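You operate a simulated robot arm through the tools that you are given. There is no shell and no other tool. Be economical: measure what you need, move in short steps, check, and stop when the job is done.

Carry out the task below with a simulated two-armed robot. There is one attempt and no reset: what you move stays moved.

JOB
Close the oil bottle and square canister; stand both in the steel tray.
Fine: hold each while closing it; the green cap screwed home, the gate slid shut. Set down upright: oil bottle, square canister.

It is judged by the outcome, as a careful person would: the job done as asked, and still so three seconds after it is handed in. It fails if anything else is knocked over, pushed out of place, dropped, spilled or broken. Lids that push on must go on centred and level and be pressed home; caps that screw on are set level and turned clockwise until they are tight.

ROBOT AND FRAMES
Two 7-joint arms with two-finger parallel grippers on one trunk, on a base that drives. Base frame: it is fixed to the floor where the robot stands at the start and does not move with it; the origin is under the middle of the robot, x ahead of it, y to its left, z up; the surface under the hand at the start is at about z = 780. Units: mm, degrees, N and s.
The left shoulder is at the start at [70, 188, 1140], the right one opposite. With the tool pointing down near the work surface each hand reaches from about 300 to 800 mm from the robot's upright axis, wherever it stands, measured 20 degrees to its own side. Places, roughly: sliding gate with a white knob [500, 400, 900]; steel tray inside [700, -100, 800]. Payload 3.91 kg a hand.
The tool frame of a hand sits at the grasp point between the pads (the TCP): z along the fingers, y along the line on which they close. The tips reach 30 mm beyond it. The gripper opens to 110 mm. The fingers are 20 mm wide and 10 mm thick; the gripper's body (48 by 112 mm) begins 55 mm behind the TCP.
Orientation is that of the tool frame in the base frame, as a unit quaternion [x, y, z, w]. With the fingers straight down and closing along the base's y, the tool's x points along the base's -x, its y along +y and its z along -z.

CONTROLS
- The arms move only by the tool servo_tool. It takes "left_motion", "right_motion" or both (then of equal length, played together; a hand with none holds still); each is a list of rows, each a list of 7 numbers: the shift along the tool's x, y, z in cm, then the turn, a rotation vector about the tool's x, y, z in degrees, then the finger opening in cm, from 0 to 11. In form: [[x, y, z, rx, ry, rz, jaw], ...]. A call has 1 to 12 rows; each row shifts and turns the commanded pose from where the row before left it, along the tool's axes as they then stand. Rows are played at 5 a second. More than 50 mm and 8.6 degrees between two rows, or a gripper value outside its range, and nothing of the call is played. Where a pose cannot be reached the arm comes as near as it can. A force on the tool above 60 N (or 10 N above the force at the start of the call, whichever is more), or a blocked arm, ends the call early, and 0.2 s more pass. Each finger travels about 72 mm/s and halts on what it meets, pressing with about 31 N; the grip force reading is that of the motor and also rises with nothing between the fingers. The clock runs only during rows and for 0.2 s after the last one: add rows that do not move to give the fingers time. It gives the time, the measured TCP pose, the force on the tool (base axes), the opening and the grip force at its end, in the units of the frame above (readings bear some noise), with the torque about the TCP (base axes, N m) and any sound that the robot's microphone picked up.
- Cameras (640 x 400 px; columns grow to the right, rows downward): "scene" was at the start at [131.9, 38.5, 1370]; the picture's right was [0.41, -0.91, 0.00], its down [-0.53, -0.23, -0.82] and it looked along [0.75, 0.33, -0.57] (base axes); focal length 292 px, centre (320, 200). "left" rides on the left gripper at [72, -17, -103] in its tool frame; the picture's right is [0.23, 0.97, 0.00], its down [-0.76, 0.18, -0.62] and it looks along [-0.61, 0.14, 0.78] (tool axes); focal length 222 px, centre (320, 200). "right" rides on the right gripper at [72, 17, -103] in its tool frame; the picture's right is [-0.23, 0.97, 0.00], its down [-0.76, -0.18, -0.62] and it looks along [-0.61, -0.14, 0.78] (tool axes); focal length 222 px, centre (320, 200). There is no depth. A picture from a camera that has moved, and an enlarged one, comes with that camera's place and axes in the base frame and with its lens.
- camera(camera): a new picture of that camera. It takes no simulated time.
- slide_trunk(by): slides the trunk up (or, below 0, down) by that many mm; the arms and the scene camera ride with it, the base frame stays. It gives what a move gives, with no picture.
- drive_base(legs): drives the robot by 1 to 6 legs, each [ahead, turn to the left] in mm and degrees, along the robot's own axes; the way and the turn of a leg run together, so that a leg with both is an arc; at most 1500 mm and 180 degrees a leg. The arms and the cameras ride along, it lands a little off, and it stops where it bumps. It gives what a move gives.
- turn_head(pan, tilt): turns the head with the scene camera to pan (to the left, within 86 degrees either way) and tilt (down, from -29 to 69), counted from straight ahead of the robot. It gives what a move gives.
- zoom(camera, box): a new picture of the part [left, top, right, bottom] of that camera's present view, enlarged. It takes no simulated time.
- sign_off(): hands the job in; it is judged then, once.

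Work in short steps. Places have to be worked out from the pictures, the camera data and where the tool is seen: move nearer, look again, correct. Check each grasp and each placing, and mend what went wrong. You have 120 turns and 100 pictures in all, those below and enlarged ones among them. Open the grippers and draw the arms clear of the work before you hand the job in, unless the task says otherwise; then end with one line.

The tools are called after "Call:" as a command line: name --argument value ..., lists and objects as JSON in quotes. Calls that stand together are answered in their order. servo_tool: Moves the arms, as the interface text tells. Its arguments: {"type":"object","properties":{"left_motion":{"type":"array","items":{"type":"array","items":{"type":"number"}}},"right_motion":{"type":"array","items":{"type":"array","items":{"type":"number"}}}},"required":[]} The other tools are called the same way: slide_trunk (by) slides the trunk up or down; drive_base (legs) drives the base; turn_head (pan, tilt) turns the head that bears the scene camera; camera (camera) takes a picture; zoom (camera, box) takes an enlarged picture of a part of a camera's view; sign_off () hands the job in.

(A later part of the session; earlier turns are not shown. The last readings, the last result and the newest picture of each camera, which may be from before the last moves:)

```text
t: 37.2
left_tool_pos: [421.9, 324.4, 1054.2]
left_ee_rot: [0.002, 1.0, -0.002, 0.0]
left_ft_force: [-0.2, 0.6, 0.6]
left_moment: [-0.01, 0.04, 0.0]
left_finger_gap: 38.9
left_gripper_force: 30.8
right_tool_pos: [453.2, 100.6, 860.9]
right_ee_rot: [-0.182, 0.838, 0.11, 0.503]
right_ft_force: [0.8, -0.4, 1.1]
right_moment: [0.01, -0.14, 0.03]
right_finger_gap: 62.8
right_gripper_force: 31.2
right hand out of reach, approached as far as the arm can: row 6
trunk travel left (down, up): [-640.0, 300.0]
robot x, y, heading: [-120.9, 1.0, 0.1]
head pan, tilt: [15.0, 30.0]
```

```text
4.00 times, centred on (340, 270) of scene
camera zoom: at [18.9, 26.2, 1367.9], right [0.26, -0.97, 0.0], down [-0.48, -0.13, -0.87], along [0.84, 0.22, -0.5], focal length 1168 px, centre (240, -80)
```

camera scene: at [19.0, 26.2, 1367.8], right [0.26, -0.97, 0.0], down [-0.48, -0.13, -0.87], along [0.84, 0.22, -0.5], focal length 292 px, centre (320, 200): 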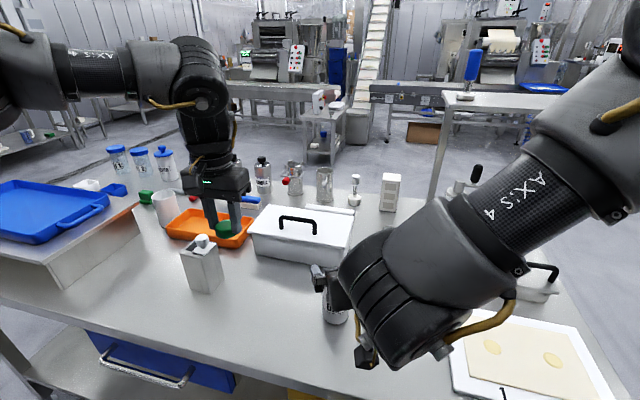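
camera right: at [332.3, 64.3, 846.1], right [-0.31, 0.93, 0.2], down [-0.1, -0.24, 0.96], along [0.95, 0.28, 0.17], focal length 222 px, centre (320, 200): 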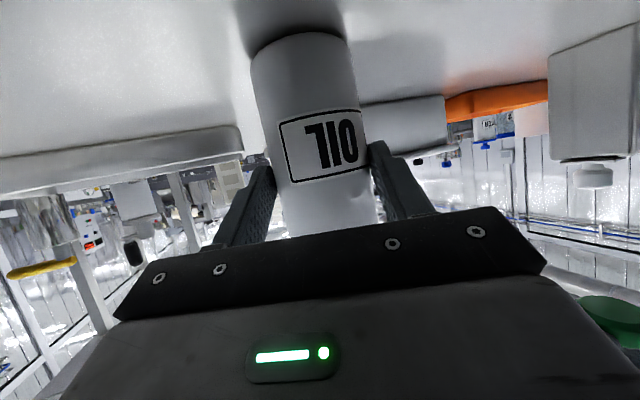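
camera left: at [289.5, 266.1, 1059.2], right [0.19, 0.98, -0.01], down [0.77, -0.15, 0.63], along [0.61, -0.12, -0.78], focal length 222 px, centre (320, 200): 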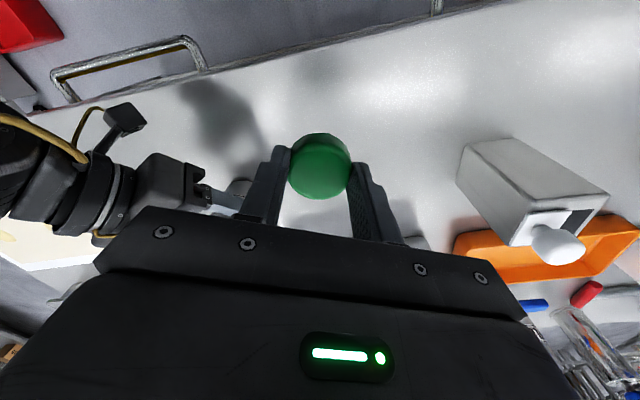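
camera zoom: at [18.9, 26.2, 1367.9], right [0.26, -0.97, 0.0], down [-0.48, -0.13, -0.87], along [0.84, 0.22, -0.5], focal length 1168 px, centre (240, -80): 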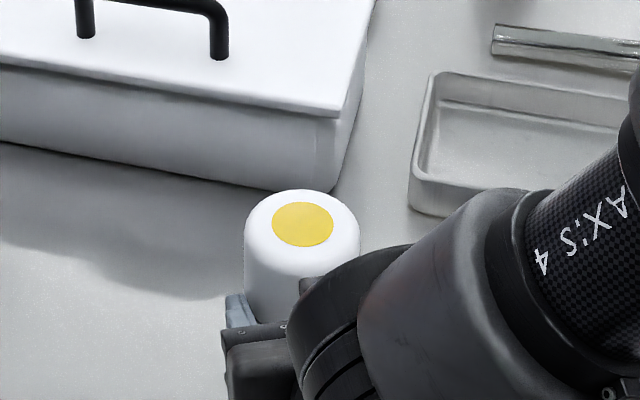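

Bottle re-gripped. Now move the cap over the bottle mouth, ~45 mm above.

Call:
servo_tool --left_motion '[[-0.78, -3.63, 0.9, 0, 0, 0, 3.6], [-0.78, -3.63, 0.9, 0, 0, 0, 3.6], [-0.78, -3.63, 0.9, 0, 0, 0, 3.6], [-0.78, -3.63, 0.9, 0, 0, 0, 3.6], [-0.78, -3.63, 0.9, 0, 0, 0, 3.6], [-0.78, -3.63, 0.9, 0, 0, 0, 3.6], [0, 0, 0, 0, 0, 0, 3.6]]'

Call:
camera --camera "left"

Call:
camera --camera "scene"

```text
t: 38.8
left_tool_pos: [384.2, 241.4, 991.4]
left_ee_rot: [0.002, 1.0, -0.003, 0.001]
left_ft_force: [0.0, -0.1, -0.7]
left_moment: [0.01, -0.01, -0.06]
left_finger_gap: 38.7
left_gripper_force: 30.9
left hand out of reach, approached as far as the arm can: row 1, 2, 3, 4, 5, 6
right_tool_pos: [453.6, 101.1, 860.9]
right_ee_rot: [-0.182, 0.838, 0.109, 0.503]
right_ft_force: [-0.8, -0.6, 1.0]
right_moment: [-0.11, -0.02, -0.01]
right_finger_gap: 63.2
right_gripper_force: 30.6
trunk travel left (down, up): [-640.0, 300.0]
robot x, y, heading: [-120.1, -2.8, -0.2]
head pan, tilt: [15.0, 30.0]
```

```text
68 pictures are left
camera left: at [310.3, 224.6, 1093.9], right [-0.22, 0.97, -0.01], down [0.76, 0.18, 0.62], along [0.61, 0.13, -0.78], focal length 222 px, centre (320, 200)
```

left: 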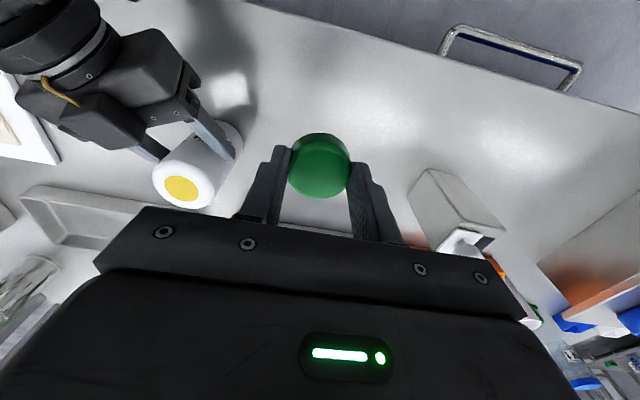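

```text
67 pictures are left
camera scene: at [18.5, 26.0, 1367.9], right [0.26, -0.97, 0.0], down [-0.48, -0.13, -0.87], along [0.84, 0.22, -0.5], focal length 292 px, centre (320, 200)
```

scene: 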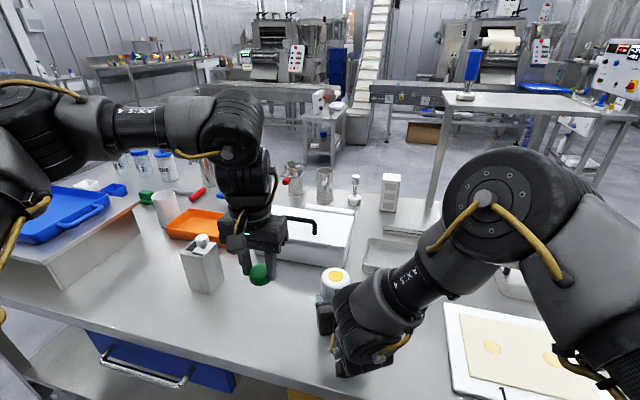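

The left arm cannot go that far right in this posture, but it reaches around (385,265). I move the left hand aside and use the right hand to lift the bottle 15 mm and carry it left.

Call:
servo_tool --left_motion '[[0, 4, -1.5, 0, 0, 0, 3.6], [0, 4, -1.5, 0, 0, 0, 3.6], [0, 4, -1, 0, 0, 0, 3.6], [0, 3, 0, 0, 0, 0, 3.6], [0, 0, 0, 0, 0, 0, 3.6], [0, 0, 0, 0, 0, 0, 3.6], [0, 0, 0, 0, 0, 0, 3.6], [0, 0, 0, 0, 0, 0, 3.6], [0, 0, 0, 0, 0, 0, 3.6]]' --right_motion '[[0, 0, 0, 0, 0, 0, 5.5], [-1.32, 0, -0.7, 0, 0, 0, 5.5], [0, 0, 0, 0, 0, 0, 5.5], [0, 3, 0, 0, 0, 0, 5.5], [0, 3, 0, 0, 0, 0, 5.5], [0, 3, 0, 0, 0, 0, 5.5], [0, 3, 0, 0, 0, 0, 5.5], [0, 3, 0, 0, 0, 0, 5.5], [0, 0, 0, 0, 0, 0, 5.5]]'

Call:
camera --camera "scene"

```text
t: 40.8
left_tool_pos: [382.6, 391.2, 1029.5]
left_ee_rot: [0.002, 1.0, -0.002, 0.0]
left_ft_force: [0.8, -0.4, -0.8]
left_moment: [-0.04, 0.0, -0.01]
left_finger_gap: 40.9
left_gripper_force: 31.4
right_tool_pos: [365.9, 188.7, 891.9]
right_ee_rot: [-0.184, 0.837, 0.111, 0.502]
right_ft_force: [-0.6, -0.2, -3.2]
right_moment: [-0.05, 0.08, 0.02]
right_finger_gap: 63.0
right_gripper_force: 31.0
right hand out of reach, approached as far as the arm can: row 5, 6, 7, 8
trunk travel left (down, up): [-640.0, 300.0]
robot x, y, heading: [-121.1, -1.8, -0.1]
head pan, tilt: [15.0, 30.0]
```

```text
66 pictures are left
camera scene: at [19.3, 26.5, 1367.9], right [0.26, -0.97, 0.0], down [-0.48, -0.13, -0.87], along [0.84, 0.22, -0.5], focal length 292 px, centre (320, 200)
```

scene: 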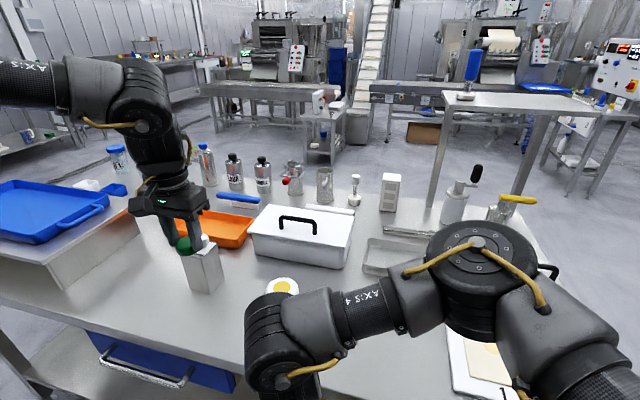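

The bottle is lifted (~30 mm) and has moved to about (380,196). I yaw the right hand further left and try to go on; I also check the cap.

Call:
servo_tool --right_motion '[[0, 0, 0, -6.18, 0, -3.28, 5.5], [0, 0, 0, -6.18, 0, -3.28, 5.5], [0, 0, 0, -6.18, 0, -3.28, 5.5], [0, 2, 0, 0, 0, 0, 5.5], [0, 2, 0, 0, 0, 0, 5.5], [0, 0, 0, 0, 0, 0, 5.5]]'

Call:
camera --camera "left"

Call:
camera --camera "right"

```text
t: 42.2
left_tool_pos: [382.7, 390.7, 1029.6]
left_ee_rot: [0.002, 1.0, -0.001, 0.0]
left_ft_force: [0.2, -0.5, 0.7]
left_moment: [0.0, 0.0, -0.03]
left_finger_gap: 40.8
left_gripper_force: 30.7
right_tool_pos: [340.0, 185.2, 917.4]
right_ee_rot: [-0.254, 0.818, 0.155, 0.491]
right_ft_force: [-0.6, 0.1, -3.1]
right_moment: [-0.03, 0.04, -0.01]
right_finger_gap: 63.3
right_gripper_force: 31.0
right hand out of reach, approached as far as the arm can: row 1, 2, 3, 5
trunk travel left (down, up): [-640.0, 300.0]
robot x, y, heading: [-119.9, -1.0, 0.1]
head pan, tilt: [15.0, 30.0]
```

```text
65 pictures are left
camera left: at [309.8, 374.7, 1133.0], right [-0.22, 0.97, 0.0], down [0.76, 0.18, 0.62], along [0.61, 0.14, -0.78], focal length 222 px, centre (320, 200)
```

left: 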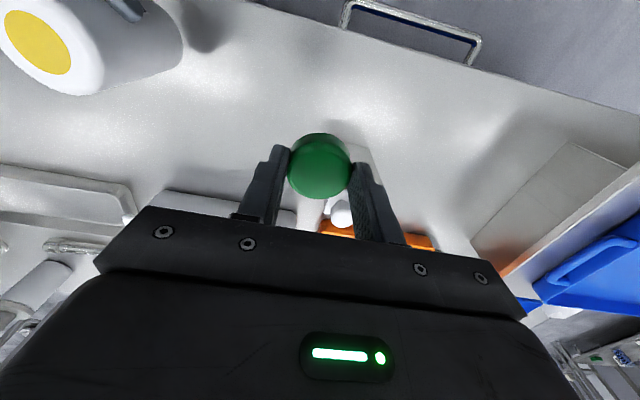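

```text
64 pictures are left
camera right: at [226.5, 128.4, 901.3], right [-0.47, 0.86, 0.2], down [-0.06, -0.26, 0.96], along [0.88, 0.44, 0.17], focal length 222 px, centre (320, 200)
```

right: 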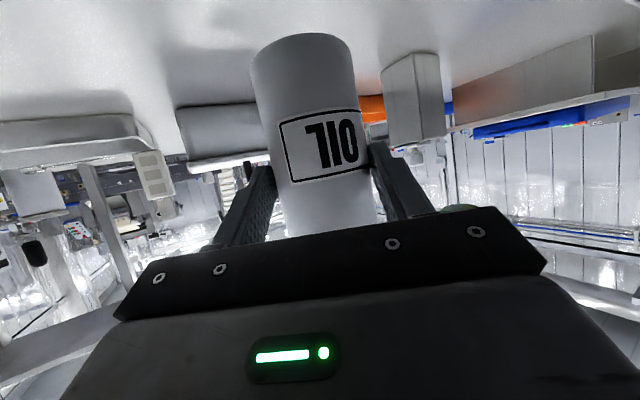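

The right arm reaches its limit too. I carry the bottle back to a spot around (445,140), where the right arm was comfortable, and set it down.

Call:
servo_tool --right_motion '[[0.21, -3.2, 1.73, 0, 0, 0, 5.5], [0.21, -3.2, 1.73, 0, 0, 0, 5.5], [0.21, -3.2, 1.73, 0, 0, 0, 5.5], [0, 0, 0, 0, 0, 0, 5.5]]'

```text
t: 43.2
left_tool_pos: [383.4, 389.8, 1030.0]
left_ee_rot: [0.002, 1.0, -0.002, 0.0]
left_ft_force: [-0.3, 0.4, -0.6]
left_moment: [-0.01, 0.01, 0.03]
left_finger_gap: 40.9
left_gripper_force: 31.2
right_tool_pos: [381.8, 135.2, 927.7]
right_ee_rot: [-0.251, 0.819, 0.154, 0.493]
right_ft_force: [-0.2, 0.7, -3.7]
right_moment: [-0.06, 0.1, -0.03]
right_finger_gap: 63.0
right_gripper_force: 30.8
right hand out of reach, approached as far as the arm can: row 1, 2, 3
trunk travel left (down, up): [-640.0, 300.0]
robot x, y, heading: [-119.7, -2.0, -0.2]
head pan, tilt: [15.0, 30.0]
```

Yaw of the right hand back toward its comfortable angle and lower the bottle.

Call:
servo_tool --right_motion '[[0, 0, 0, 6.18, 0, 3.28, 5.5], [0, 0, 0, 6.18, 0, 3.28, 5.5], [0.75, -0.7, 1.5, 0, 0, 0, 5.5], [0.75, -0.7, 1.5, 0, 0, 0, 5.5], [0, 0, 1.5, 0, 0, 0, 5.5], [0, 0, 1.5, 0, 0, 0, 5.5], [0, 0, 0, 0, 0, 0, 5.5]]'

```text
t: 44.8
left_tool_pos: [383.9, 390.2, 1029.9]
left_ee_rot: [0.001, 1.0, -0.002, 0.0]
left_ft_force: [-0.5, -0.4, -0.4]
left_moment: [0.04, -0.02, 0.03]
left_finger_gap: 41.0
left_gripper_force: 31.2
right_tool_pos: [428.6, 138.8, 886.8]
right_ee_rot: [-0.155, 0.843, 0.095, 0.506]
right_ft_force: [0.1, 0.0, -3.1]
right_moment: [-0.03, 0.07, -0.03]
right_finger_gap: 63.3
right_gripper_force: 31.6
trunk travel left (down, up): [-640.0, 300.0]
robot x, y, heading: [-119.2, -0.4, -0.3]
head pan, tilt: [15.0, 30.0]
```

Reached freely. Lower 25 mm to the table.

Call:
servo_tool --right_motion '[[1.1, 0, 0.6, 0, 0, 0, 5.5], [1.0, 0, 0.5, 0, 0, 0, 5.5], [0.1, 0, 0.06, 0, 0, 0, 5.5], [0.1, 0, 0.06, 0, 0, 0, 5.5], [0, 0, 0, 0, 0, 0, 5.5]]'

Call:
zoom --camera "right" --box '[160, 0, 480, 200]'

```text
t: 46.0
left_tool_pos: [383.4, 390.5, 1028.6]
left_ee_rot: [0.002, 1.0, -0.002, 0.0]
left_ft_force: [0.7, -0.4, 0.2]
left_moment: [0.0, 0.0, 0.03]
left_finger_gap: 41.0
left_gripper_force: 30.6
right_tool_pos: [428.0, 139.9, 861.9]
right_ee_rot: [-0.154, 0.843, 0.094, 0.506]
right_ft_force: [0.3, -0.2, -3.6]
right_moment: [-0.03, 0.05, 0.03]
right_finger_gap: 63.2
right_gripper_force: 30.7
trunk travel left (down, up): [-640.0, 300.0]
robot x, y, heading: [-119.1, 0.1, -0.1]
head pan, tilt: [15.0, 30.0]
```

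```text
2.00 times, centred on (320, 100) of right
camera zoom: at [304.9, 110.9, 847.3], right [-0.25, 0.95, 0.2], down [-0.12, -0.24, 0.96], along [0.96, 0.21, 0.17], focal length 444 px, centre (320, 400)
```

zoom: 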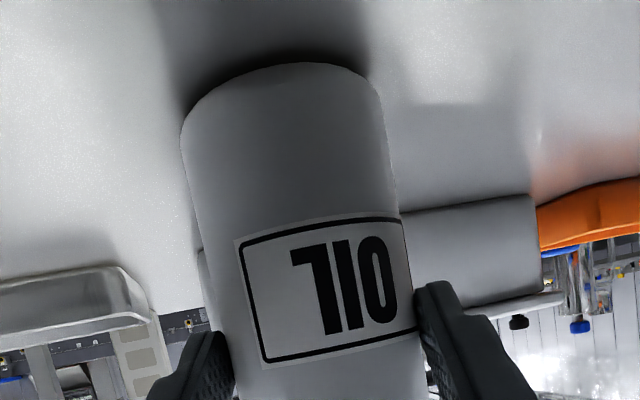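

Bottle is just above the table. I test a posture trick for the left arm: tilt the tool forward, travel over the bottle at height, then tilt back to vertical.

Call:
servo_tool --right_motion '[[0.18, 0, 0.1, 0, 0, 0, 5.5], [0.1, 0, 0.05, 0, 0, 0, 5.5], [0, 0, 0, 0, 0, 0, 5.5], [0, 0, 0, 0, 0, 0, 5.5], [0, 0, 0, 0, 0, 0, 5.5], [0, 0, 0, 0, 0, 0, 5.5], [0, 0, 0, 0, 0, 0, 5.5], [0, 0, 0, 0, 0, 0, 5.5]]' --left_motion '[[0, 0, -2, 0, -8, 0, 3.6], [0, 0, -2, 0, -8, 0, 3.6], [0, 0, 0, 0, -8, 0, 3.6], [0, 0, 0, 0, -8, 0, 3.6], [0, 0, 0, 0, -8, 0, 3.6], [0, 0, 0, 0, -8, 0, 3.6], [0, 0, 0, 0, -8, 0, 3.6], [0, 0, 0, 0, -8, 0, 3.6]]'

Call:
servo_tool --left_motion '[[-1.2, -4.1, 0.56, 0, 0, 0, 3.6], [-1.2, -4.1, 0.56, 0, 0, 0, 3.6], [-1.2, -4.1, 0.56, 0, 0, 0, 3.6], [-1.2, -4.1, 0.56, 0, 0, 0, 3.6], [-1.2, -4.1, 0.56, 0, 0, 0, 3.6], [-1.2, -4.1, 0.56, 0, 0, 0, 3.6], [0, 0, 0, 0, 0, 0, 3.6]]'

Call:
camera --camera "scene"

```text
t: 47.8
left_tool_pos: [377.9, 392.1, 1070.5]
left_ee_rot: [0.001, 0.847, -0.004, 0.532]
left_ft_force: [-0.1, 0.2, -0.1]
left_moment: [-0.02, -0.03, -0.04]
left_finger_gap: 40.9
left_gripper_force: 30.7
right_tool_pos: [428.7, 138.6, 859.8]
right_ee_rot: [-0.154, 0.842, 0.094, 0.508]
right_ft_force: [7.7, 2.4, 20.1]
right_moment: [-0.07, -0.8, 0.08]
right_finger_gap: 63.0
right_gripper_force: 31.2
trunk travel left (down, up): [-640.0, 300.0]
robot x, y, heading: [-115.7, 0.5, 0.2]
head pan, tilt: [15.0, 30.0]
```

```text
t: 49.4
left_tool_pos: [502.4, 232.7, 1119.9]
left_ee_rot: [0.002, 0.848, -0.003, 0.529]
left_ft_force: [-1.2, 0.5, 0.4]
left_moment: [-0.02, 0.0, 0.0]
left_finger_gap: 41.0
left_gripper_force: 31.6
left hand out of reach, approached as far as the arm can: row 3, 4, 5, 6
right_tool_pos: [428.5, 139.3, 859.4]
right_ee_rot: [-0.155, 0.843, 0.094, 0.507]
right_ft_force: [1.3, -1.0, 6.4]
right_moment: [0.29, -0.2, -0.04]
right_finger_gap: 63.0
right_gripper_force: 31.0
trunk travel left (down, up): [-640.0, 300.0]
robot x, y, heading: [-118.5, 3.6, 0.1]
head pan, tilt: [15.0, 30.0]
```

```text
62 pictures are left
camera scene: at [17.6, 26.7, 1367.9], right [0.26, -0.97, 0.0], down [-0.48, -0.13, -0.87], along [0.84, 0.22, -0.5], focal length 292 px, centre (320, 200)
```

scene: 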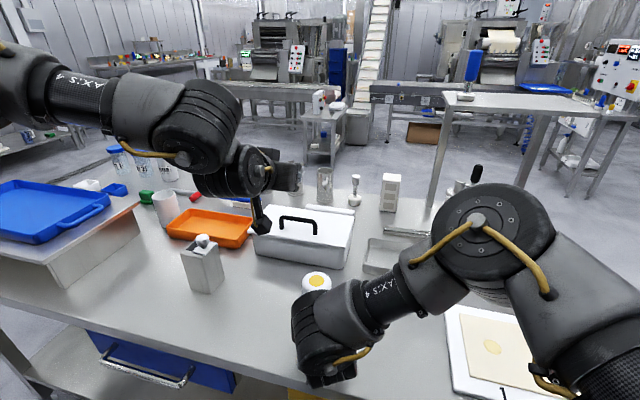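

The left reached (502,233,1120) tilted. Now tilt back to vertical and see whether it holds the place.

Call:
servo_tool --left_motion '[[0, 0, 0, 0, 8, 0, 3.6], [0, 0, 0, 0, 8, 0, 3.6], [0, 0, 0, 0, 8, 0, 3.6], [0, 0, 0, 0, 8, 0, 3.6], [0, 0, 0, 0, 8, 0, 3.6], [0, 0, 0, 0, 8, 0, 3.6], [0, 0, 0, 0, 8, 0, 3.6], [0, 0, 0, 0, 8, 0, 3.6], [0, 0, 0, 0, 0, 0, 3.6]]'

```text
t: 51.4
left_tool_pos: [420.8, 314.2, 1073.6]
left_ee_rot: [0.002, 1.0, -0.004, 0.002]
left_ft_force: [0.2, -0.6, 0.5]
left_moment: [0.0, 0.01, 0.0]
left_finger_gap: 41.4
left_gripper_force: 30.8
left hand out of reach, approached as far as the arm can: row 4, 5, 6, 7, 8
right_tool_pos: [427.0, 138.0, 860.4]
right_ee_rot: [-0.154, 0.843, 0.095, 0.507]
right_ft_force: [-1.7, -2.5, 1.8]
right_moment: [-0.16, -0.06, -0.04]
right_finger_gap: 62.9
right_gripper_force: 31.2
trunk travel left (down, up): [-640.0, 300.0]
robot x, y, heading: [-121.0, -2.4, -0.1]
head pan, tilt: [15.0, 30.0]
```

With a vertical tool the left arm is bounded to a region around (153,389) radius ~280. Lowering the trunk a bit lets the right arm bring the bottle closer. I lift the bottle 70 mm, slide down 60 mm.

Call:
servo_tool --right_motion '[[-2.1, 0, -1.1, 0, 0, 0, 5.5], [-2.1, 0, -1.1, 0, 0, 0, 5.5], [-2.0, 0, -1.08, 0, 0, 0, 5.5], [0, 0, 0, 0, 0, 0, 5.5]]'

Call:
slide_trunk --by -60

Call:
servo_tool --right_motion '[[0.6, 2.0, -1.0, 0, 0, 0, 5.5], [0.6, 2.0, -1.0, 0, 0, 0, 5.5], [0.6, 2.0, -1.0, 0, 0, 0, 5.5], [0.6, 2.0, -1.0, 0, 0, 0, 5.5], [0, 0, 0, 0, 0, 0, 5.5]]'

```text
t: 52.4
left_tool_pos: [421.9, 313.9, 1073.2]
left_ee_rot: [0.002, 1.0, -0.004, 0.001]
left_ft_force: [0.1, -0.6, 0.6]
left_moment: [0.0, -0.01, 0.01]
left_finger_gap: 41.1
left_gripper_force: 30.5
right_tool_pos: [426.6, 141.4, 929.8]
right_ee_rot: [-0.155, 0.843, 0.096, 0.506]
right_ft_force: [0.3, 0.1, -3.3]
right_moment: [-0.01, 0.09, 0.0]
right_finger_gap: 62.7
right_gripper_force: 30.9
trunk travel left (down, up): [-640.0, 300.0]
robot x, y, heading: [-117.8, -0.4, 0.0]
head pan, tilt: [15.0, 30.0]
```

```text
t: 53.4
left_tool_pos: [420.4, 314.4, 1013.0]
left_ee_rot: [0.002, 1.0, -0.003, 0.001]
left_ft_force: [-0.5, 0.2, -0.6]
left_moment: [-0.03, -0.01, 0.01]
left_finger_gap: 41.0
left_gripper_force: 30.4
right_tool_pos: [427.7, 141.7, 870.6]
right_ee_rot: [-0.155, 0.843, 0.095, 0.507]
right_ft_force: [-0.1, 0.3, -3.5]
right_moment: [-0.06, 0.11, -0.03]
right_finger_gap: 62.9
right_gripper_force: 30.6
trunk travel left (down, up): [-580.0, 360.0]
robot x, y, heading: [-121.4, -2.9, -0.2]
head pan, tilt: [15.0, 30.0]
```

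```text
t: 54.6
left_tool_pos: [420.0, 314.0, 1013.6]
left_ee_rot: [0.002, 1.0, -0.004, 0.001]
left_ft_force: [0.0, 0.0, -0.6]
left_moment: [-0.01, 0.0, 0.03]
left_finger_gap: 41.1
left_gripper_force: 31.0
right_tool_pos: [382.4, 192.9, 862.7]
right_ee_rot: [-0.154, 0.843, 0.097, 0.506]
right_ft_force: [0.4, 0.2, -3.9]
right_moment: [0.01, 0.08, 0.02]
right_finger_gap: 62.5
right_gripper_force: 30.9
right hand out of reach, approached as far as the arm can: row 3, 4
trunk travel left (down, up): [-580.0, 360.0]
robot x, y, heading: [-122.8, 0.1, 0.0]
head pan, tilt: [15.0, 30.0]
```

Bottle now ~(398,198), nearly on the table. I try the left hand there at z≈990.

Call:
servo_tool --left_motion '[[0.5, -2.9, 0.5, 0, 0, 0, 3.6], [0.5, -2.9, 0.5, 0, 0, 0, 3.6], [0.6, -2.9, 0.6, 0, 0, 0, 3.6], [0.6, -2.9, 0.6, 0, 0, 0, 3.6], [0, 0, 0, 0, 0, 0, 3.6]]'

Call:
camera --camera "left"

```text
t: 55.8
left_tool_pos: [375.8, 245.6, 982.7]
left_ee_rot: [0.002, 1.0, -0.005, 0.003]
left_ft_force: [0.3, 0.7, 0.6]
left_moment: [0.01, 0.03, 0.0]
left_finger_gap: 41.2
left_gripper_force: 31.0
left hand out of reach, approached as far as the arm can: row 1, 2, 3, 4
right_tool_pos: [382.5, 192.7, 862.1]
right_ee_rot: [-0.155, 0.843, 0.097, 0.505]
right_ft_force: [-0.2, 0.1, -2.9]
right_moment: [-0.05, 0.08, 0.0]
right_finger_gap: 62.7
right_gripper_force: 30.8
trunk travel left (down, up): [-580.0, 360.0]
robot x, y, heading: [-123.0, 4.8, 0.0]
head pan, tilt: [15.0, 30.0]
```

```text
61 pictures are left
camera left: at [302.4, 230.6, 1085.4], right [-0.22, 0.97, -0.01], down [0.76, 0.18, 0.63], along [0.61, 0.13, -0.78], focal length 222 px, centre (320, 200)
```

left: 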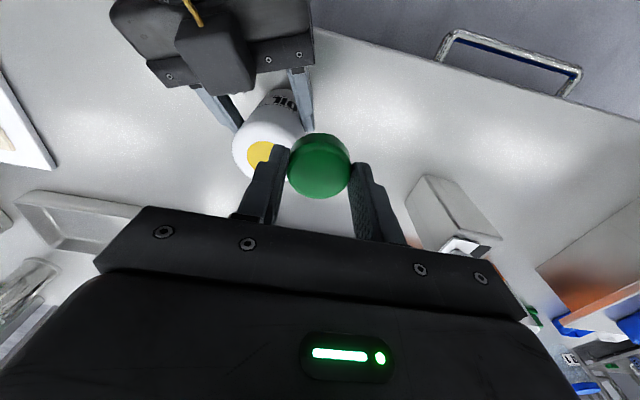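

The left falls ~50 mm short when vertical, but a tilted grip with the cap still level would reach and also allow turning. I set the cap down on the table at about (372,345) to regrip it tilted.

Call:
servo_tool --left_motion '[[0.1, 3.3, 1, 0, 0, 0, 3.6], [0.1, 3.3, 2, 0, 0, 0, 3.6], [0.1, 3.3, 3, 0, 0, 0, 3.6], [0, 0, 3.5, 0, 0, 0, 3.6], [0, 0, 3.5, 0, 0, 0, 3.6], [0, 0, 2.5, 0, 0, 0, 3.6], [0, 0, 0, 0, 0, 0, 3.6]]'

Call:
zoom --camera "left" --box '[200, 60, 440, 210]'

```text
t: 57.4
left_tool_pos: [373.6, 344.9, 827.8]
left_ee_rot: [0.002, 1.0, -0.003, 0.002]
left_ft_force: [0.3, 0.2, -0.8]
left_moment: [0.0, 0.0, -0.01]
left_finger_gap: 41.1
left_gripper_force: 31.4
right_tool_pos: [382.0, 193.5, 862.7]
right_ee_rot: [-0.155, 0.844, 0.097, 0.505]
right_ft_force: [-0.3, -0.3, -3.8]
right_moment: [0.0, 0.07, 0.0]
right_finger_gap: 62.7
right_gripper_force: 31.2
trunk travel left (down, up): [-580.0, 360.0]
robot x, y, heading: [-120.2, -3.5, -0.2]
head pan, tilt: [15.0, 30.0]
```

```text
2.67 times, centred on (320, 135) of left
camera zoom: at [299.9, 329.3, 930.6], right [-0.22, 0.97, -0.01], down [0.76, 0.18, 0.63], along [0.61, 0.13, -0.78], focal length 592 px, centre (320, 373)
```

zoom: 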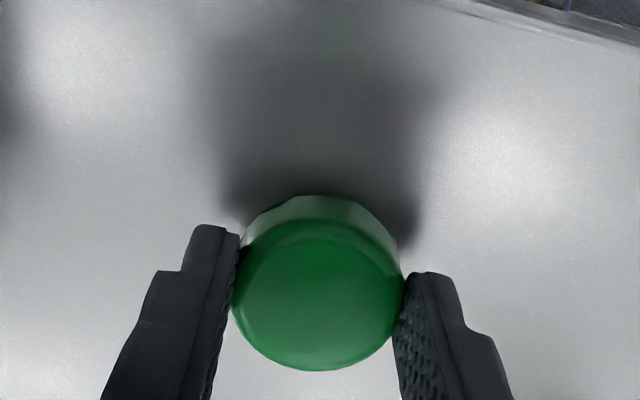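

Lower 9 mm, release, rise, and yaw 40° clockwise.

Call:
servo_tool --left_motion '[[0, 0, 0.9, 0, 0, 0, 3.6], [0, 0, 0, 0, 0, 0, 5], [0, 0, 0, 0, 0, 0, 8], [0, 0, 0, 0, 0, 0, 8], [0, 0, -4, 0, 0, 0, 8], [0, 0, 0, 0, 0, 8, 8], [0, 0, 0, 0, 0, 8, 8], [0, 0, 0, 0, 0, 8, 8], [0, 0, 0, 0, 0, 8, 8], [0, 0, 0, 0, 0, 8, 8], [0, 0, 0, 0, 0, 0, 8]]'

Call:
servo_tool --left_motion '[[0, 0, 0, 0, -7, 0, 8], [0, 0, 0, 0, -7, 0, 8], [0, 0, 0, 0, -7, 0, 8], [0, 0, 0, 0, -7, 0, 8], [0, 0, 0, 0, 0, 0, 8]]'

Call:
camera --camera "left"

```text
t: 59.8
left_tool_pos: [374.9, 344.3, 856.9]
left_ee_rot: [0.345, 0.939, -0.002, 0.003]
left_ft_force: [0.1, -0.4, 0.0]
left_moment: [0.0, 0.0, 0.04]
left_finger_gap: 80.2
left_gripper_force: 0.1
right_tool_pos: [382.0, 192.2, 861.4]
right_ee_rot: [-0.155, 0.843, 0.098, 0.505]
right_ft_force: [-0.2, -0.2, -3.9]
right_moment: [-0.03, 0.09, 0.01]
right_finger_gap: 62.6
right_gripper_force: 31.3
trunk travel left (down, up): [-580.0, 360.0]
robot x, y, heading: [-120.0, -4.0, 0.1]
head pan, tilt: [15.0, 30.0]
```

```text
t: 61.0
left_tool_pos: [373.9, 341.8, 857.9]
left_ee_rot: [0.334, 0.91, -0.087, 0.23]
left_ft_force: [-0.1, 0.0, 0.6]
left_moment: [0.02, 0.01, 0.03]
left_finger_gap: 79.9
left_gripper_force: 0.1
right_tool_pos: [382.3, 191.7, 861.4]
right_ee_rot: [-0.155, 0.843, 0.098, 0.505]
right_ft_force: [-0.1, -0.5, -3.7]
right_moment: [-0.05, 0.03, 0.01]
right_finger_gap: 62.6
right_gripper_force: 31.1
trunk travel left (down, up): [-580.0, 360.0]
robot x, y, heading: [-118.0, -2.3, -0.1]
head pan, tilt: [15.0, 30.0]
```

```text
59 pictures are left
camera left: at [276.8, 402.1, 915.0], right [0.48, 0.87, -0.11], down [0.4, -0.1, 0.91], along [0.78, -0.48, -0.4], focal length 222 px, centre (320, 200)
```

left: 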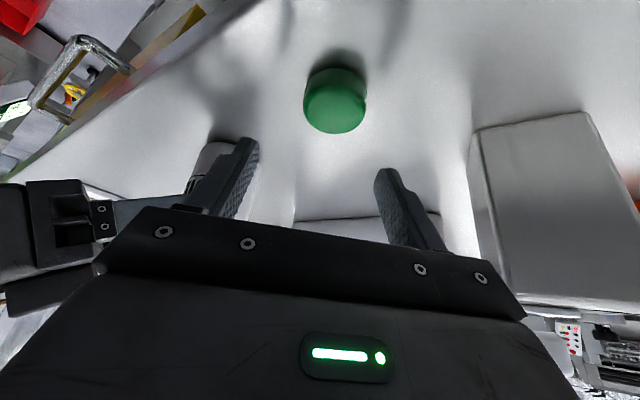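

Cap is at (373,345). Move the tilted hand to TCP ≈(363,353,818) and grip.

Call:
servo_tool --left_motion '[[1.36, 0.13, -0.74, 0, 0, 0, 8], [0.95, 0, 1.76, 0, 0, 0, 8], [0.96, 0, 1.76, 0, 0, 0, 8], [0, 0, 0, 0, 0, 0, 8]]'

Call:
camera --camera "left"

```text
t: 62.0
left_tool_pos: [362.5, 353.1, 818.6]
left_ee_rot: [0.332, 0.911, -0.086, 0.23]
left_ft_force: [0.8, -0.6, 0.7]
left_moment: [-0.04, 0.0, 0.0]
left_finger_gap: 80.3
left_gripper_force: 0.1
right_tool_pos: [382.0, 192.4, 861.1]
right_ee_rot: [-0.155, 0.843, 0.097, 0.506]
right_ft_force: [-1.1, -1.1, -3.0]
right_moment: [-0.01, 0.07, 0.0]
right_finger_gap: 62.9
right_gripper_force: 31.0
trunk travel left (down, up): [-580.0, 360.0]
robot x, y, heading: [-116.2, -0.2, 0.1]
head pan, tilt: [15.0, 30.0]
```

```text
58 pictures are left
camera left: at [265.0, 413.8, 875.6], right [0.48, 0.87, -0.11], down [0.4, -0.1, 0.91], along [0.78, -0.48, -0.4], focal length 222 px, centre (320, 200)
```

left: 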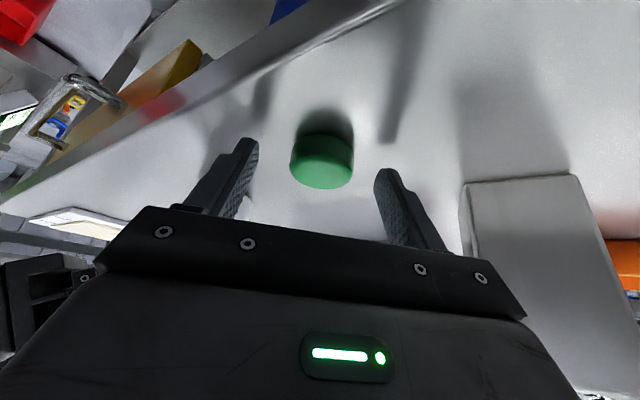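

Close on the cap.

Call:
servo_tool --left_motion '[[0, 0, 0, 0, 0, 0, 5.5], [0, 0, 0, 0, 0, 0, 3.6], [0, 0, 0, 0, 0, 0, 3.6], [0, 0, 0, 0, 0, 0, 3.6]]'

Call:
zoom --camera "left" --box '[200, 80, 440, 230]'

```text
t: 63.0
left_tool_pos: [364.7, 352.9, 819.1]
left_ee_rot: [0.333, 0.911, -0.085, 0.229]
left_ft_force: [0.2, 0.4, -0.3]
left_moment: [-0.01, -0.03, 0.04]
left_finger_gap: 39.4
left_gripper_force: 31.0
right_tool_pos: [381.3, 193.0, 862.1]
right_ee_rot: [-0.155, 0.843, 0.097, 0.506]
right_ft_force: [-0.1, 0.0, -3.9]
right_moment: [0.0, 0.09, 0.01]
right_finger_gap: 62.7
right_gripper_force: 31.1
trunk travel left (down, up): [-580.0, 360.0]
robot x, y, heading: [-121.0, -3.0, 0.1]
head pan, tilt: [15.0, 30.0]
```

```text
2.67 times, centred on (320, 155) of left
camera zoom: at [265.2, 413.9, 875.5], right [0.48, 0.87, -0.11], down [0.4, -0.1, 0.91], along [0.78, -0.48, -0.4], focal length 592 px, centre (320, 320)
```

zoom: 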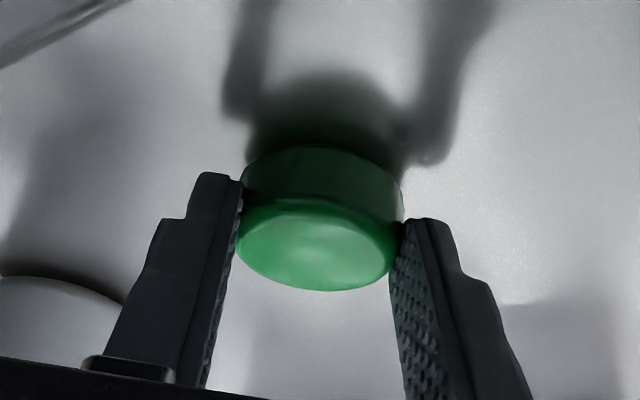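

Grip good. Lift the cap and bring it over the bottle; also set the bottle onto the table (2 mm).

Call:
servo_tool --left_motion '[[-1.98, 0, -3.65, 0, 0, 0, 3.4], [-1.98, 0, -3.65, 0, 0, 0, 3.4], [-1.98, 0, -3.65, 0, 0, 0, 3.4], [-1.98, 0, -3.65, 0, 0, 0, 3.4], [-2.48, -2.43, 1.34, 0, 0, 0, 3.4], [-2.48, -2.43, 1.34, 0, 0, 0, 3.4], [-2.48, -2.43, 1.34, 0, 0, 0, 3.4], [-2.48, -2.43, 1.34, 0, 0, 0, 3.4], [0, 0, 0, 0, 0, 0, 3.4]]' --right_motion '[[0.1, 0, 0.05, 0, 0, 0, 5.5], [0.08, 0, 0.05, 0, 0, 0, 5.5], [0, 0, 0, 0, 0, 0, 5.5], [0, 0, 0, 0, 0, 0, 5.5], [0, 0, 0, 0, 0, 0, 5.5], [0, 0, 0, 0, 0, 0, 5.5], [0, 0, 0, 0, 0, 0, 5.5], [0, 0, 0, 0, 0, 0, 5.5], [0, 0, 0, 0, 0, 0, 5.5]]'

Call:
camera --camera "left"

Call:
zoom --camera "scene" --box '[200, 200, 440, 350]'

```text
t: 65.0
left_tool_pos: [389.3, 208.9, 984.4]
left_ee_rot: [0.333, 0.91, -0.087, 0.23]
left_ft_force: [0.9, 0.4, -0.5]
left_moment: [0.01, -0.02, -0.01]
left_finger_gap: 39.2
left_gripper_force: 31.1
right_tool_pos: [380.6, 192.5, 861.9]
right_ee_rot: [-0.155, 0.843, 0.096, 0.506]
right_ft_force: [0.3, 0.0, -3.6]
right_moment: [0.01, 0.07, 0.01]
right_finger_gap: 62.6
right_gripper_force: 31.6
trunk travel left (down, up): [-580.0, 360.0]
robot x, y, heading: [-119.4, -2.3, -0.1]
head pan, tilt: [15.0, 30.0]
```

```text
56 pictures are left
camera left: at [290.8, 269.1, 1041.7], right [0.48, 0.87, -0.11], down [0.4, -0.1, 0.91], along [0.78, -0.48, -0.4], focal length 222 px, centre (320, 200)
```

left: 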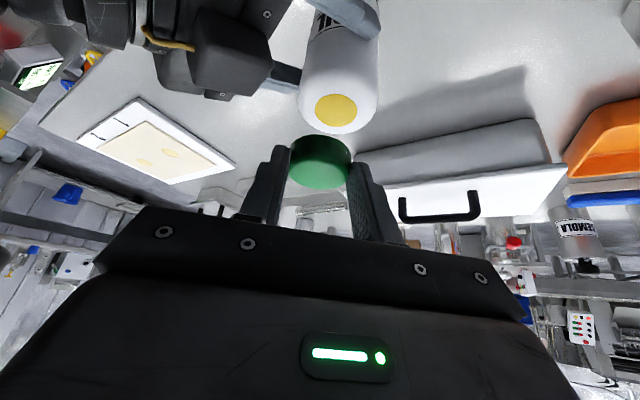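

```text
2.67 times, centred on (320, 275) of scene
camera zoom: at [18.4, 27.5, 1307.9], right [0.26, -0.97, 0.0], down [-0.48, -0.13, -0.87], along [0.84, 0.22, -0.5], focal length 779 px, centre (320, 0)
```

zoom: 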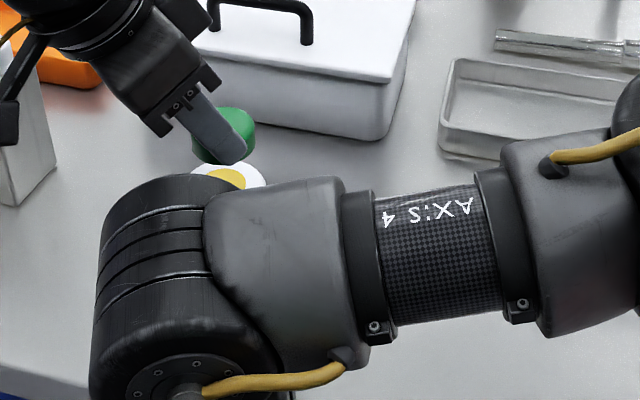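

The tilted left hand reaches. I zoom to measure the mouth relative to the cap.

Call:
zoom --camera "left" --box '[240, 50, 432, 170]'

Call:
zoom --camera "scene" --box '[240, 220, 336, 280]'

Call:
camera --camera "right"

```text
3.33 times, centred on (336, 110) of left
camera zoom: at [290.8, 269.1, 1041.7], right [0.48, 0.87, -0.11], down [0.4, -0.1, 0.91], along [0.78, -0.48, -0.4], focal length 740 px, centre (267, 500)
```

zoom: 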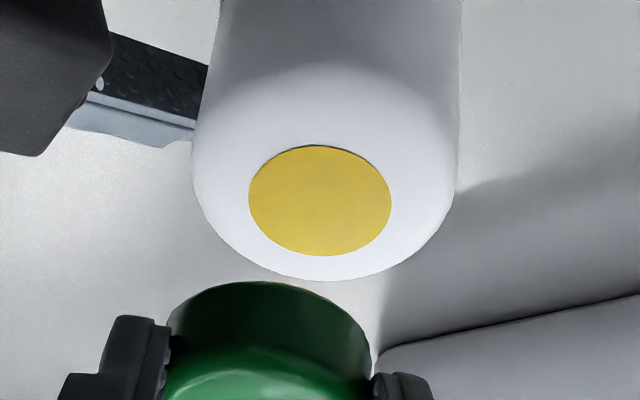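

```text
6.67 times, centred on (288, 250) of scene
camera zoom: at [18.4, 27.5, 1307.9], right [0.26, -0.97, 0.0], down [-0.48, -0.13, -0.87], along [0.84, 0.22, -0.5], focal length 1947 px, centre (533, -133)
```

zoom: 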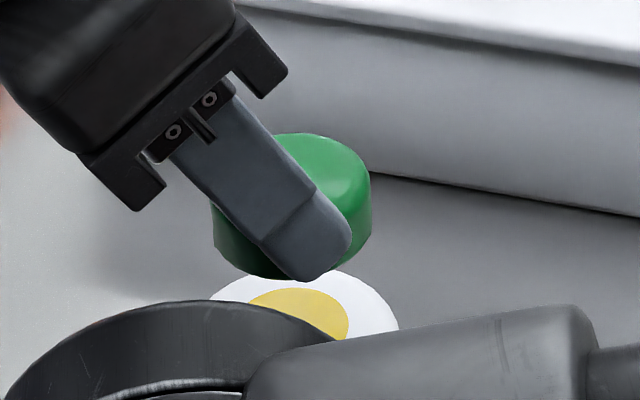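

```text
52 pictures are left
camera right: at [258.3, 164.1, 846.6], right [-0.25, 0.95, 0.21], down [-0.11, -0.24, 0.96], along [0.96, 0.22, 0.17], focal length 222 px, centre (320, 200)
```

right: 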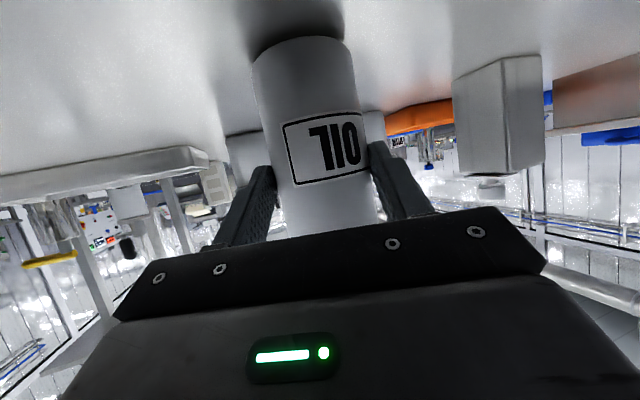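

The mouth is at about (406,203), top z≈908. I shift the cap by (+6,+3), lower it 25 mm, and settle the bottle a further 2 mm.

Call:
servo_tool --left_motion '[[-0.22, 0.62, 0.12, 0, 0, 0, 3.4], [0.6, 0, 1.1, 0, 0, 0, 3.4], [0.59, 0, 1.1, 0, 0, 0, 3.4], [0, 0, 0, 0, 0, 0, 3.4]]' --right_motion '[[0.1, 0, 0.05, 0, 0, 0, 5.5], [0.1, 0, 0.05, 0, 0, 0, 5.5], [0, 0, 0, 0, 0, 0, 5.5], [0, 0, 0, 0, 0, 0, 5.5]]'

Call:
zoom --camera "left" --box '[240, 50, 432, 170]'

Call:
zoom --camera "scene" --box '[240, 220, 336, 280]'

```text
t: 66.0
left_tool_pos: [393.6, 211.5, 960.7]
left_ee_rot: [0.333, 0.91, -0.086, 0.231]
left_ft_force: [0.3, -0.3, -0.6]
left_moment: [0.02, -0.01, -0.05]
left_finger_gap: 39.3
left_gripper_force: 31.1
right_tool_pos: [382.3, 192.8, 859.7]
right_ee_rot: [-0.155, 0.843, 0.098, 0.506]
right_ft_force: [0.4, 0.9, -1.1]
right_moment: [-0.02, -0.08, 0.02]
right_finger_gap: 62.5
right_gripper_force: 31.7
trunk travel left (down, up): [-580.0, 360.0]
robot x, y, heading: [-120.1, -0.3, 0.3]
head pan, tilt: [15.0, 30.0]
```

```text
3.33 times, centred on (336, 110) of left
camera zoom: at [295.6, 271.7, 1016.7], right [0.48, 0.87, -0.11], down [0.4, -0.1, 0.91], along [0.78, -0.48, -0.4], focal length 740 px, centre (267, 500)
```

zoom: 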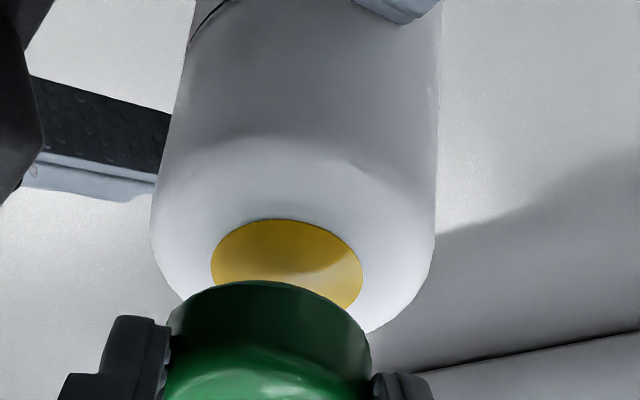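

```text
6.67 times, centred on (288, 250) of scene
camera zoom: at [19.0, 26.3, 1307.9], right [0.26, -0.97, 0.0], down [-0.48, -0.13, -0.87], along [0.84, 0.22, -0.5], focal length 1947 px, centre (533, -133)
```

zoom: 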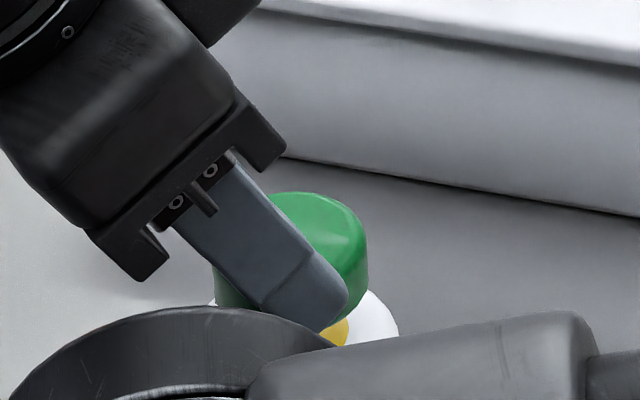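

Aligned within ~1–2 mm by both views. Descend slowly, watching the force.

Call:
servo_tool --left_motion '[[0.38, 0.03, 0.7, 0, 0, 0, 3.4], [0.19, 0.03, 0.35, 0, 0, 0, 3.4], [0.1, 0, 0.18, 0, 0, 0, 3.4], [0.1, 0, 0.18, 0, 0, 0, 3.4], [0, 0, 0, 0, 0, 0, 3.4]]'

Call:
zoom --camera "left" --box '[240, 50, 432, 170]'

```text
t: 67.2
left_tool_pos: [392.5, 212.1, 947.1]
left_ee_rot: [0.332, 0.91, -0.085, 0.233]
left_ft_force: [-3.9, 13.2, 26.2]
left_moment: [0.19, -0.23, 0.12]
left_finger_gap: 38.9
left_gripper_force: 31.3
right_tool_pos: [381.2, 192.0, 859.7]
right_ee_rot: [-0.153, 0.843, 0.096, 0.506]
right_ft_force: [6.2, -9.1, -13.5]
right_moment: [0.4, 0.02, -0.16]
right_finger_gap: 62.4
right_gripper_force: 31.2
trunk travel left (down, up): [-580.0, 360.0]
robot x, y, heading: [-119.0, 1.6, 0.1]
head pan, tilt: [15.0, 30.0]
```

```text
3.33 times, centred on (336, 110) of left
camera zoom: at [294.8, 271.5, 1002.5], right [0.48, 0.87, -0.11], down [0.4, -0.1, 0.91], along [0.79, -0.48, -0.4], focal length 740 px, centre (267, 500)
```

zoom: 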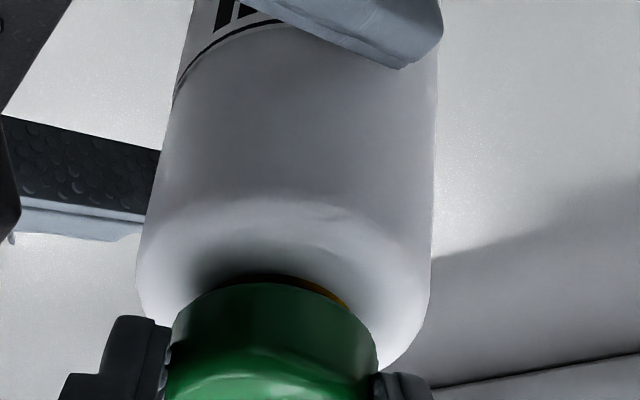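

Contact at z≈947, but a sliver of the mouth shows on the camera's side: the cap sits ~5 mm too far away from the camera. Raise 5 mm, shift back, and look again.

Call:
servo_tool --left_motion '[[-0.3, 0, -0.55, 0, 0, 0, 3.4], [0.48, 0.1, -0.26, 0, 0, 0, 3.4], [0, 0, 0, 0, 0, 0, 3.4], [0.1, 0, 0.18, 0, 0, 0, 3.4], [0, 0, 0, 0, 0, 0, 3.4]]'

Call:
zoom --camera "left" --box '[240, 50, 432, 170]'

Call:
zoom --camera "scene" --box '[240, 220, 336, 280]'

```text
t: 68.4
left_tool_pos: [390.7, 214.8, 950.5]
left_ee_rot: [0.333, 0.91, -0.087, 0.231]
left_ft_force: [15.6, -13.8, -9.6]
left_moment: [-0.54, -0.66, -0.03]
left_finger_gap: 39.2
left_gripper_force: 31.0
right_tool_pos: [381.4, 192.6, 859.3]
right_ee_rot: [-0.155, 0.843, 0.098, 0.506]
right_ft_force: [-16.0, 12.2, 6.5]
right_moment: [-0.36, -0.79, 0.46]
right_finger_gap: 62.9
right_gripper_force: 31.0
trunk travel left (down, up): [-580.0, 360.0]
robot x, y, heading: [-122.2, -0.9, -0.1]
head pan, tilt: [15.0, 30.0]
```

```text
3.33 times, centred on (336, 110) of left
camera zoom: at [292.2, 275.0, 1005.5], right [0.48, 0.87, -0.11], down [0.4, -0.1, 0.91], along [0.78, -0.48, -0.4], focal length 740 px, centre (267, 500)
```

zoom: 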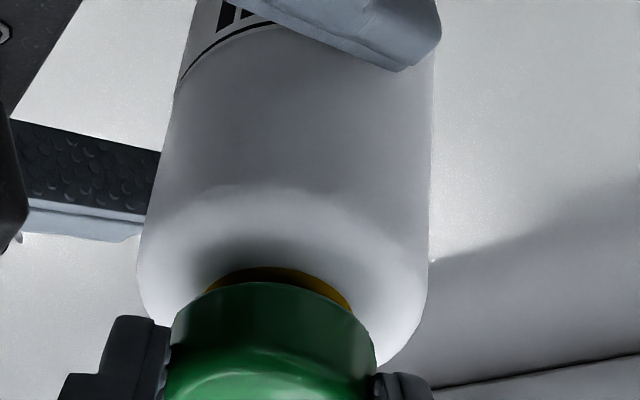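

```text
6.67 times, centred on (288, 250) of scene
camera zoom: at [19.1, 26.2, 1307.9], right [0.26, -0.97, 0.0], down [-0.48, -0.13, -0.87], along [0.84, 0.22, -0.5], focal length 1947 px, centre (533, -133)
```

zoom: 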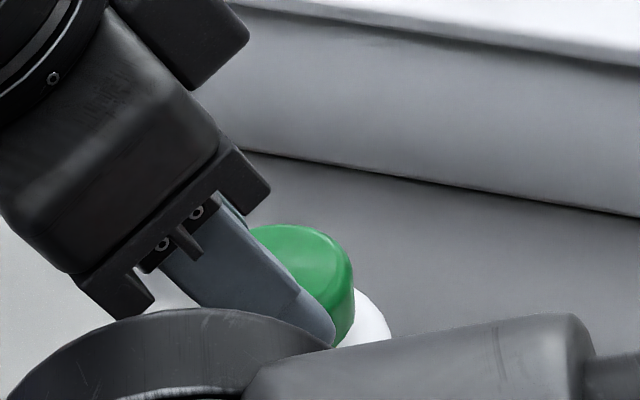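

The forces show the cap is captured on the neck (it resists sideways and upwards). I go back 3.5 mm toward the zero-force point and press lightly.

Call:
servo_tool --left_motion '[[-0.31, 0, 0.17, 0, 0, 0, 3.4], [0.095, 0, 0.176, 0, 0, 0, 3.4], [0, 0, 0, 0, 0, 0, 3.4]]'

Call:
zoom --camera "left" --box '[240, 80, 400, 180]'

```text
t: 69.2
left_tool_pos: [393.0, 212.8, 947.6]
left_ee_rot: [0.334, 0.91, -0.086, 0.231]
left_ft_force: [-4.6, -3.5, 13.0]
left_moment: [-0.03, 0.01, -0.14]
left_finger_gap: 39.5
left_gripper_force: 30.7
right_tool_pos: [383.4, 191.6, 859.9]
right_ee_rot: [-0.153, 0.844, 0.095, 0.505]
right_ft_force: [8.0, 5.3, -8.6]
right_moment: [-0.4, 0.47, -0.01]
right_finger_gap: 62.6
right_gripper_force: 31.0
trunk travel left (down, up): [-580.0, 360.0]
robot x, y, heading: [-121.6, -0.0, 0.0]
head pan, tilt: [15.0, 30.0]
```

```text
4.00 times, centred on (320, 130) of left
camera zoom: at [294.4, 272.6, 1003.6], right [0.48, 0.87, -0.11], down [0.4, -0.1, 0.91], along [0.78, -0.48, -0.4], focal length 888 px, centre (320, 480)
```

zoom: 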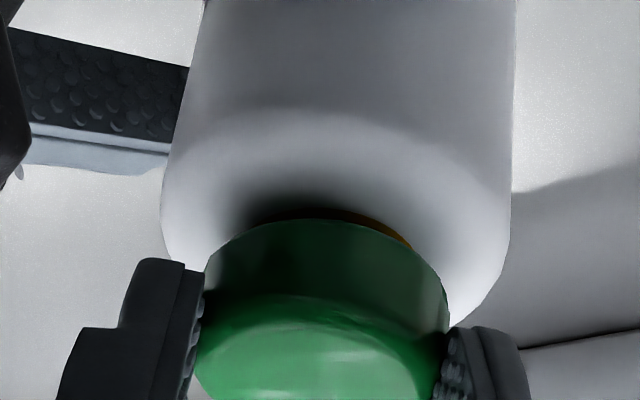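

The cap is started on the neck, held level. Turn 40° clockwise about the cap axis.

Call:
servo_tool --left_motion '[[-0.01, 0.195, 0.007, 3.8, 0, 7.0, 3.4], [-0.01, 0.195, 0.007, 3.8, 0, 7.0, 3.4], [-0.01, 0.195, 0.007, 3.8, 0, 7.0, 3.4], [-0.01, 0.195, 0.007, 3.8, 0, 7.0, 3.4], [-0.01, 0.195, 0.007, 3.8, 0, 7.0, 3.4], [0, 0, 0, 0, 0, 0, 3.4]]'

Call:
camera --camera "left"

```text
t: 70.6
left_tool_pos: [400.0, 217.1, 945.7]
left_ee_rot: [0.622, 0.743, -0.159, 0.188]
left_ft_force: [8.0, 17.2, 12.1]
left_moment: [0.77, -0.38, 0.21]
left_finger_gap: 38.9
left_gripper_force: 30.6
right_tool_pos: [382.0, 191.9, 860.0]
right_ee_rot: [-0.156, 0.843, 0.098, 0.506]
right_ft_force: [-7.6, -18.8, -10.7]
right_moment: [0.15, -0.02, -0.34]
right_finger_gap: 62.8
right_gripper_force: 31.5
trunk travel left (down, up): [-580.0, 360.0]
robot x, y, heading: [-120.4, 2.3, 0.1]
head pan, tilt: [15.0, 30.0]
```

```text
45 pictures are left
camera left: at [363.7, 326.8, 1002.6], right [0.92, 0.37, -0.11], down [0.24, -0.34, 0.91], along [0.3, -0.87, -0.4], focal length 222 px, centre (320, 200)
```

left: 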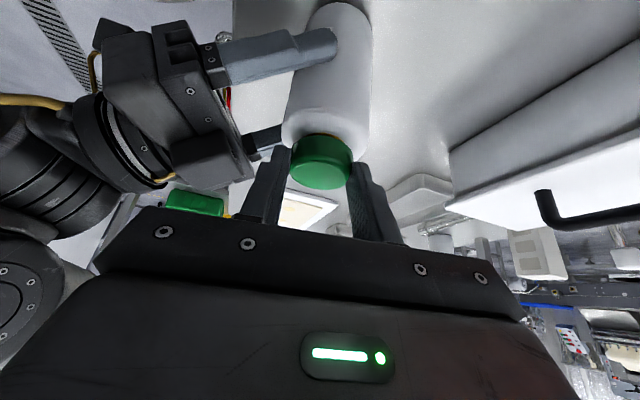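

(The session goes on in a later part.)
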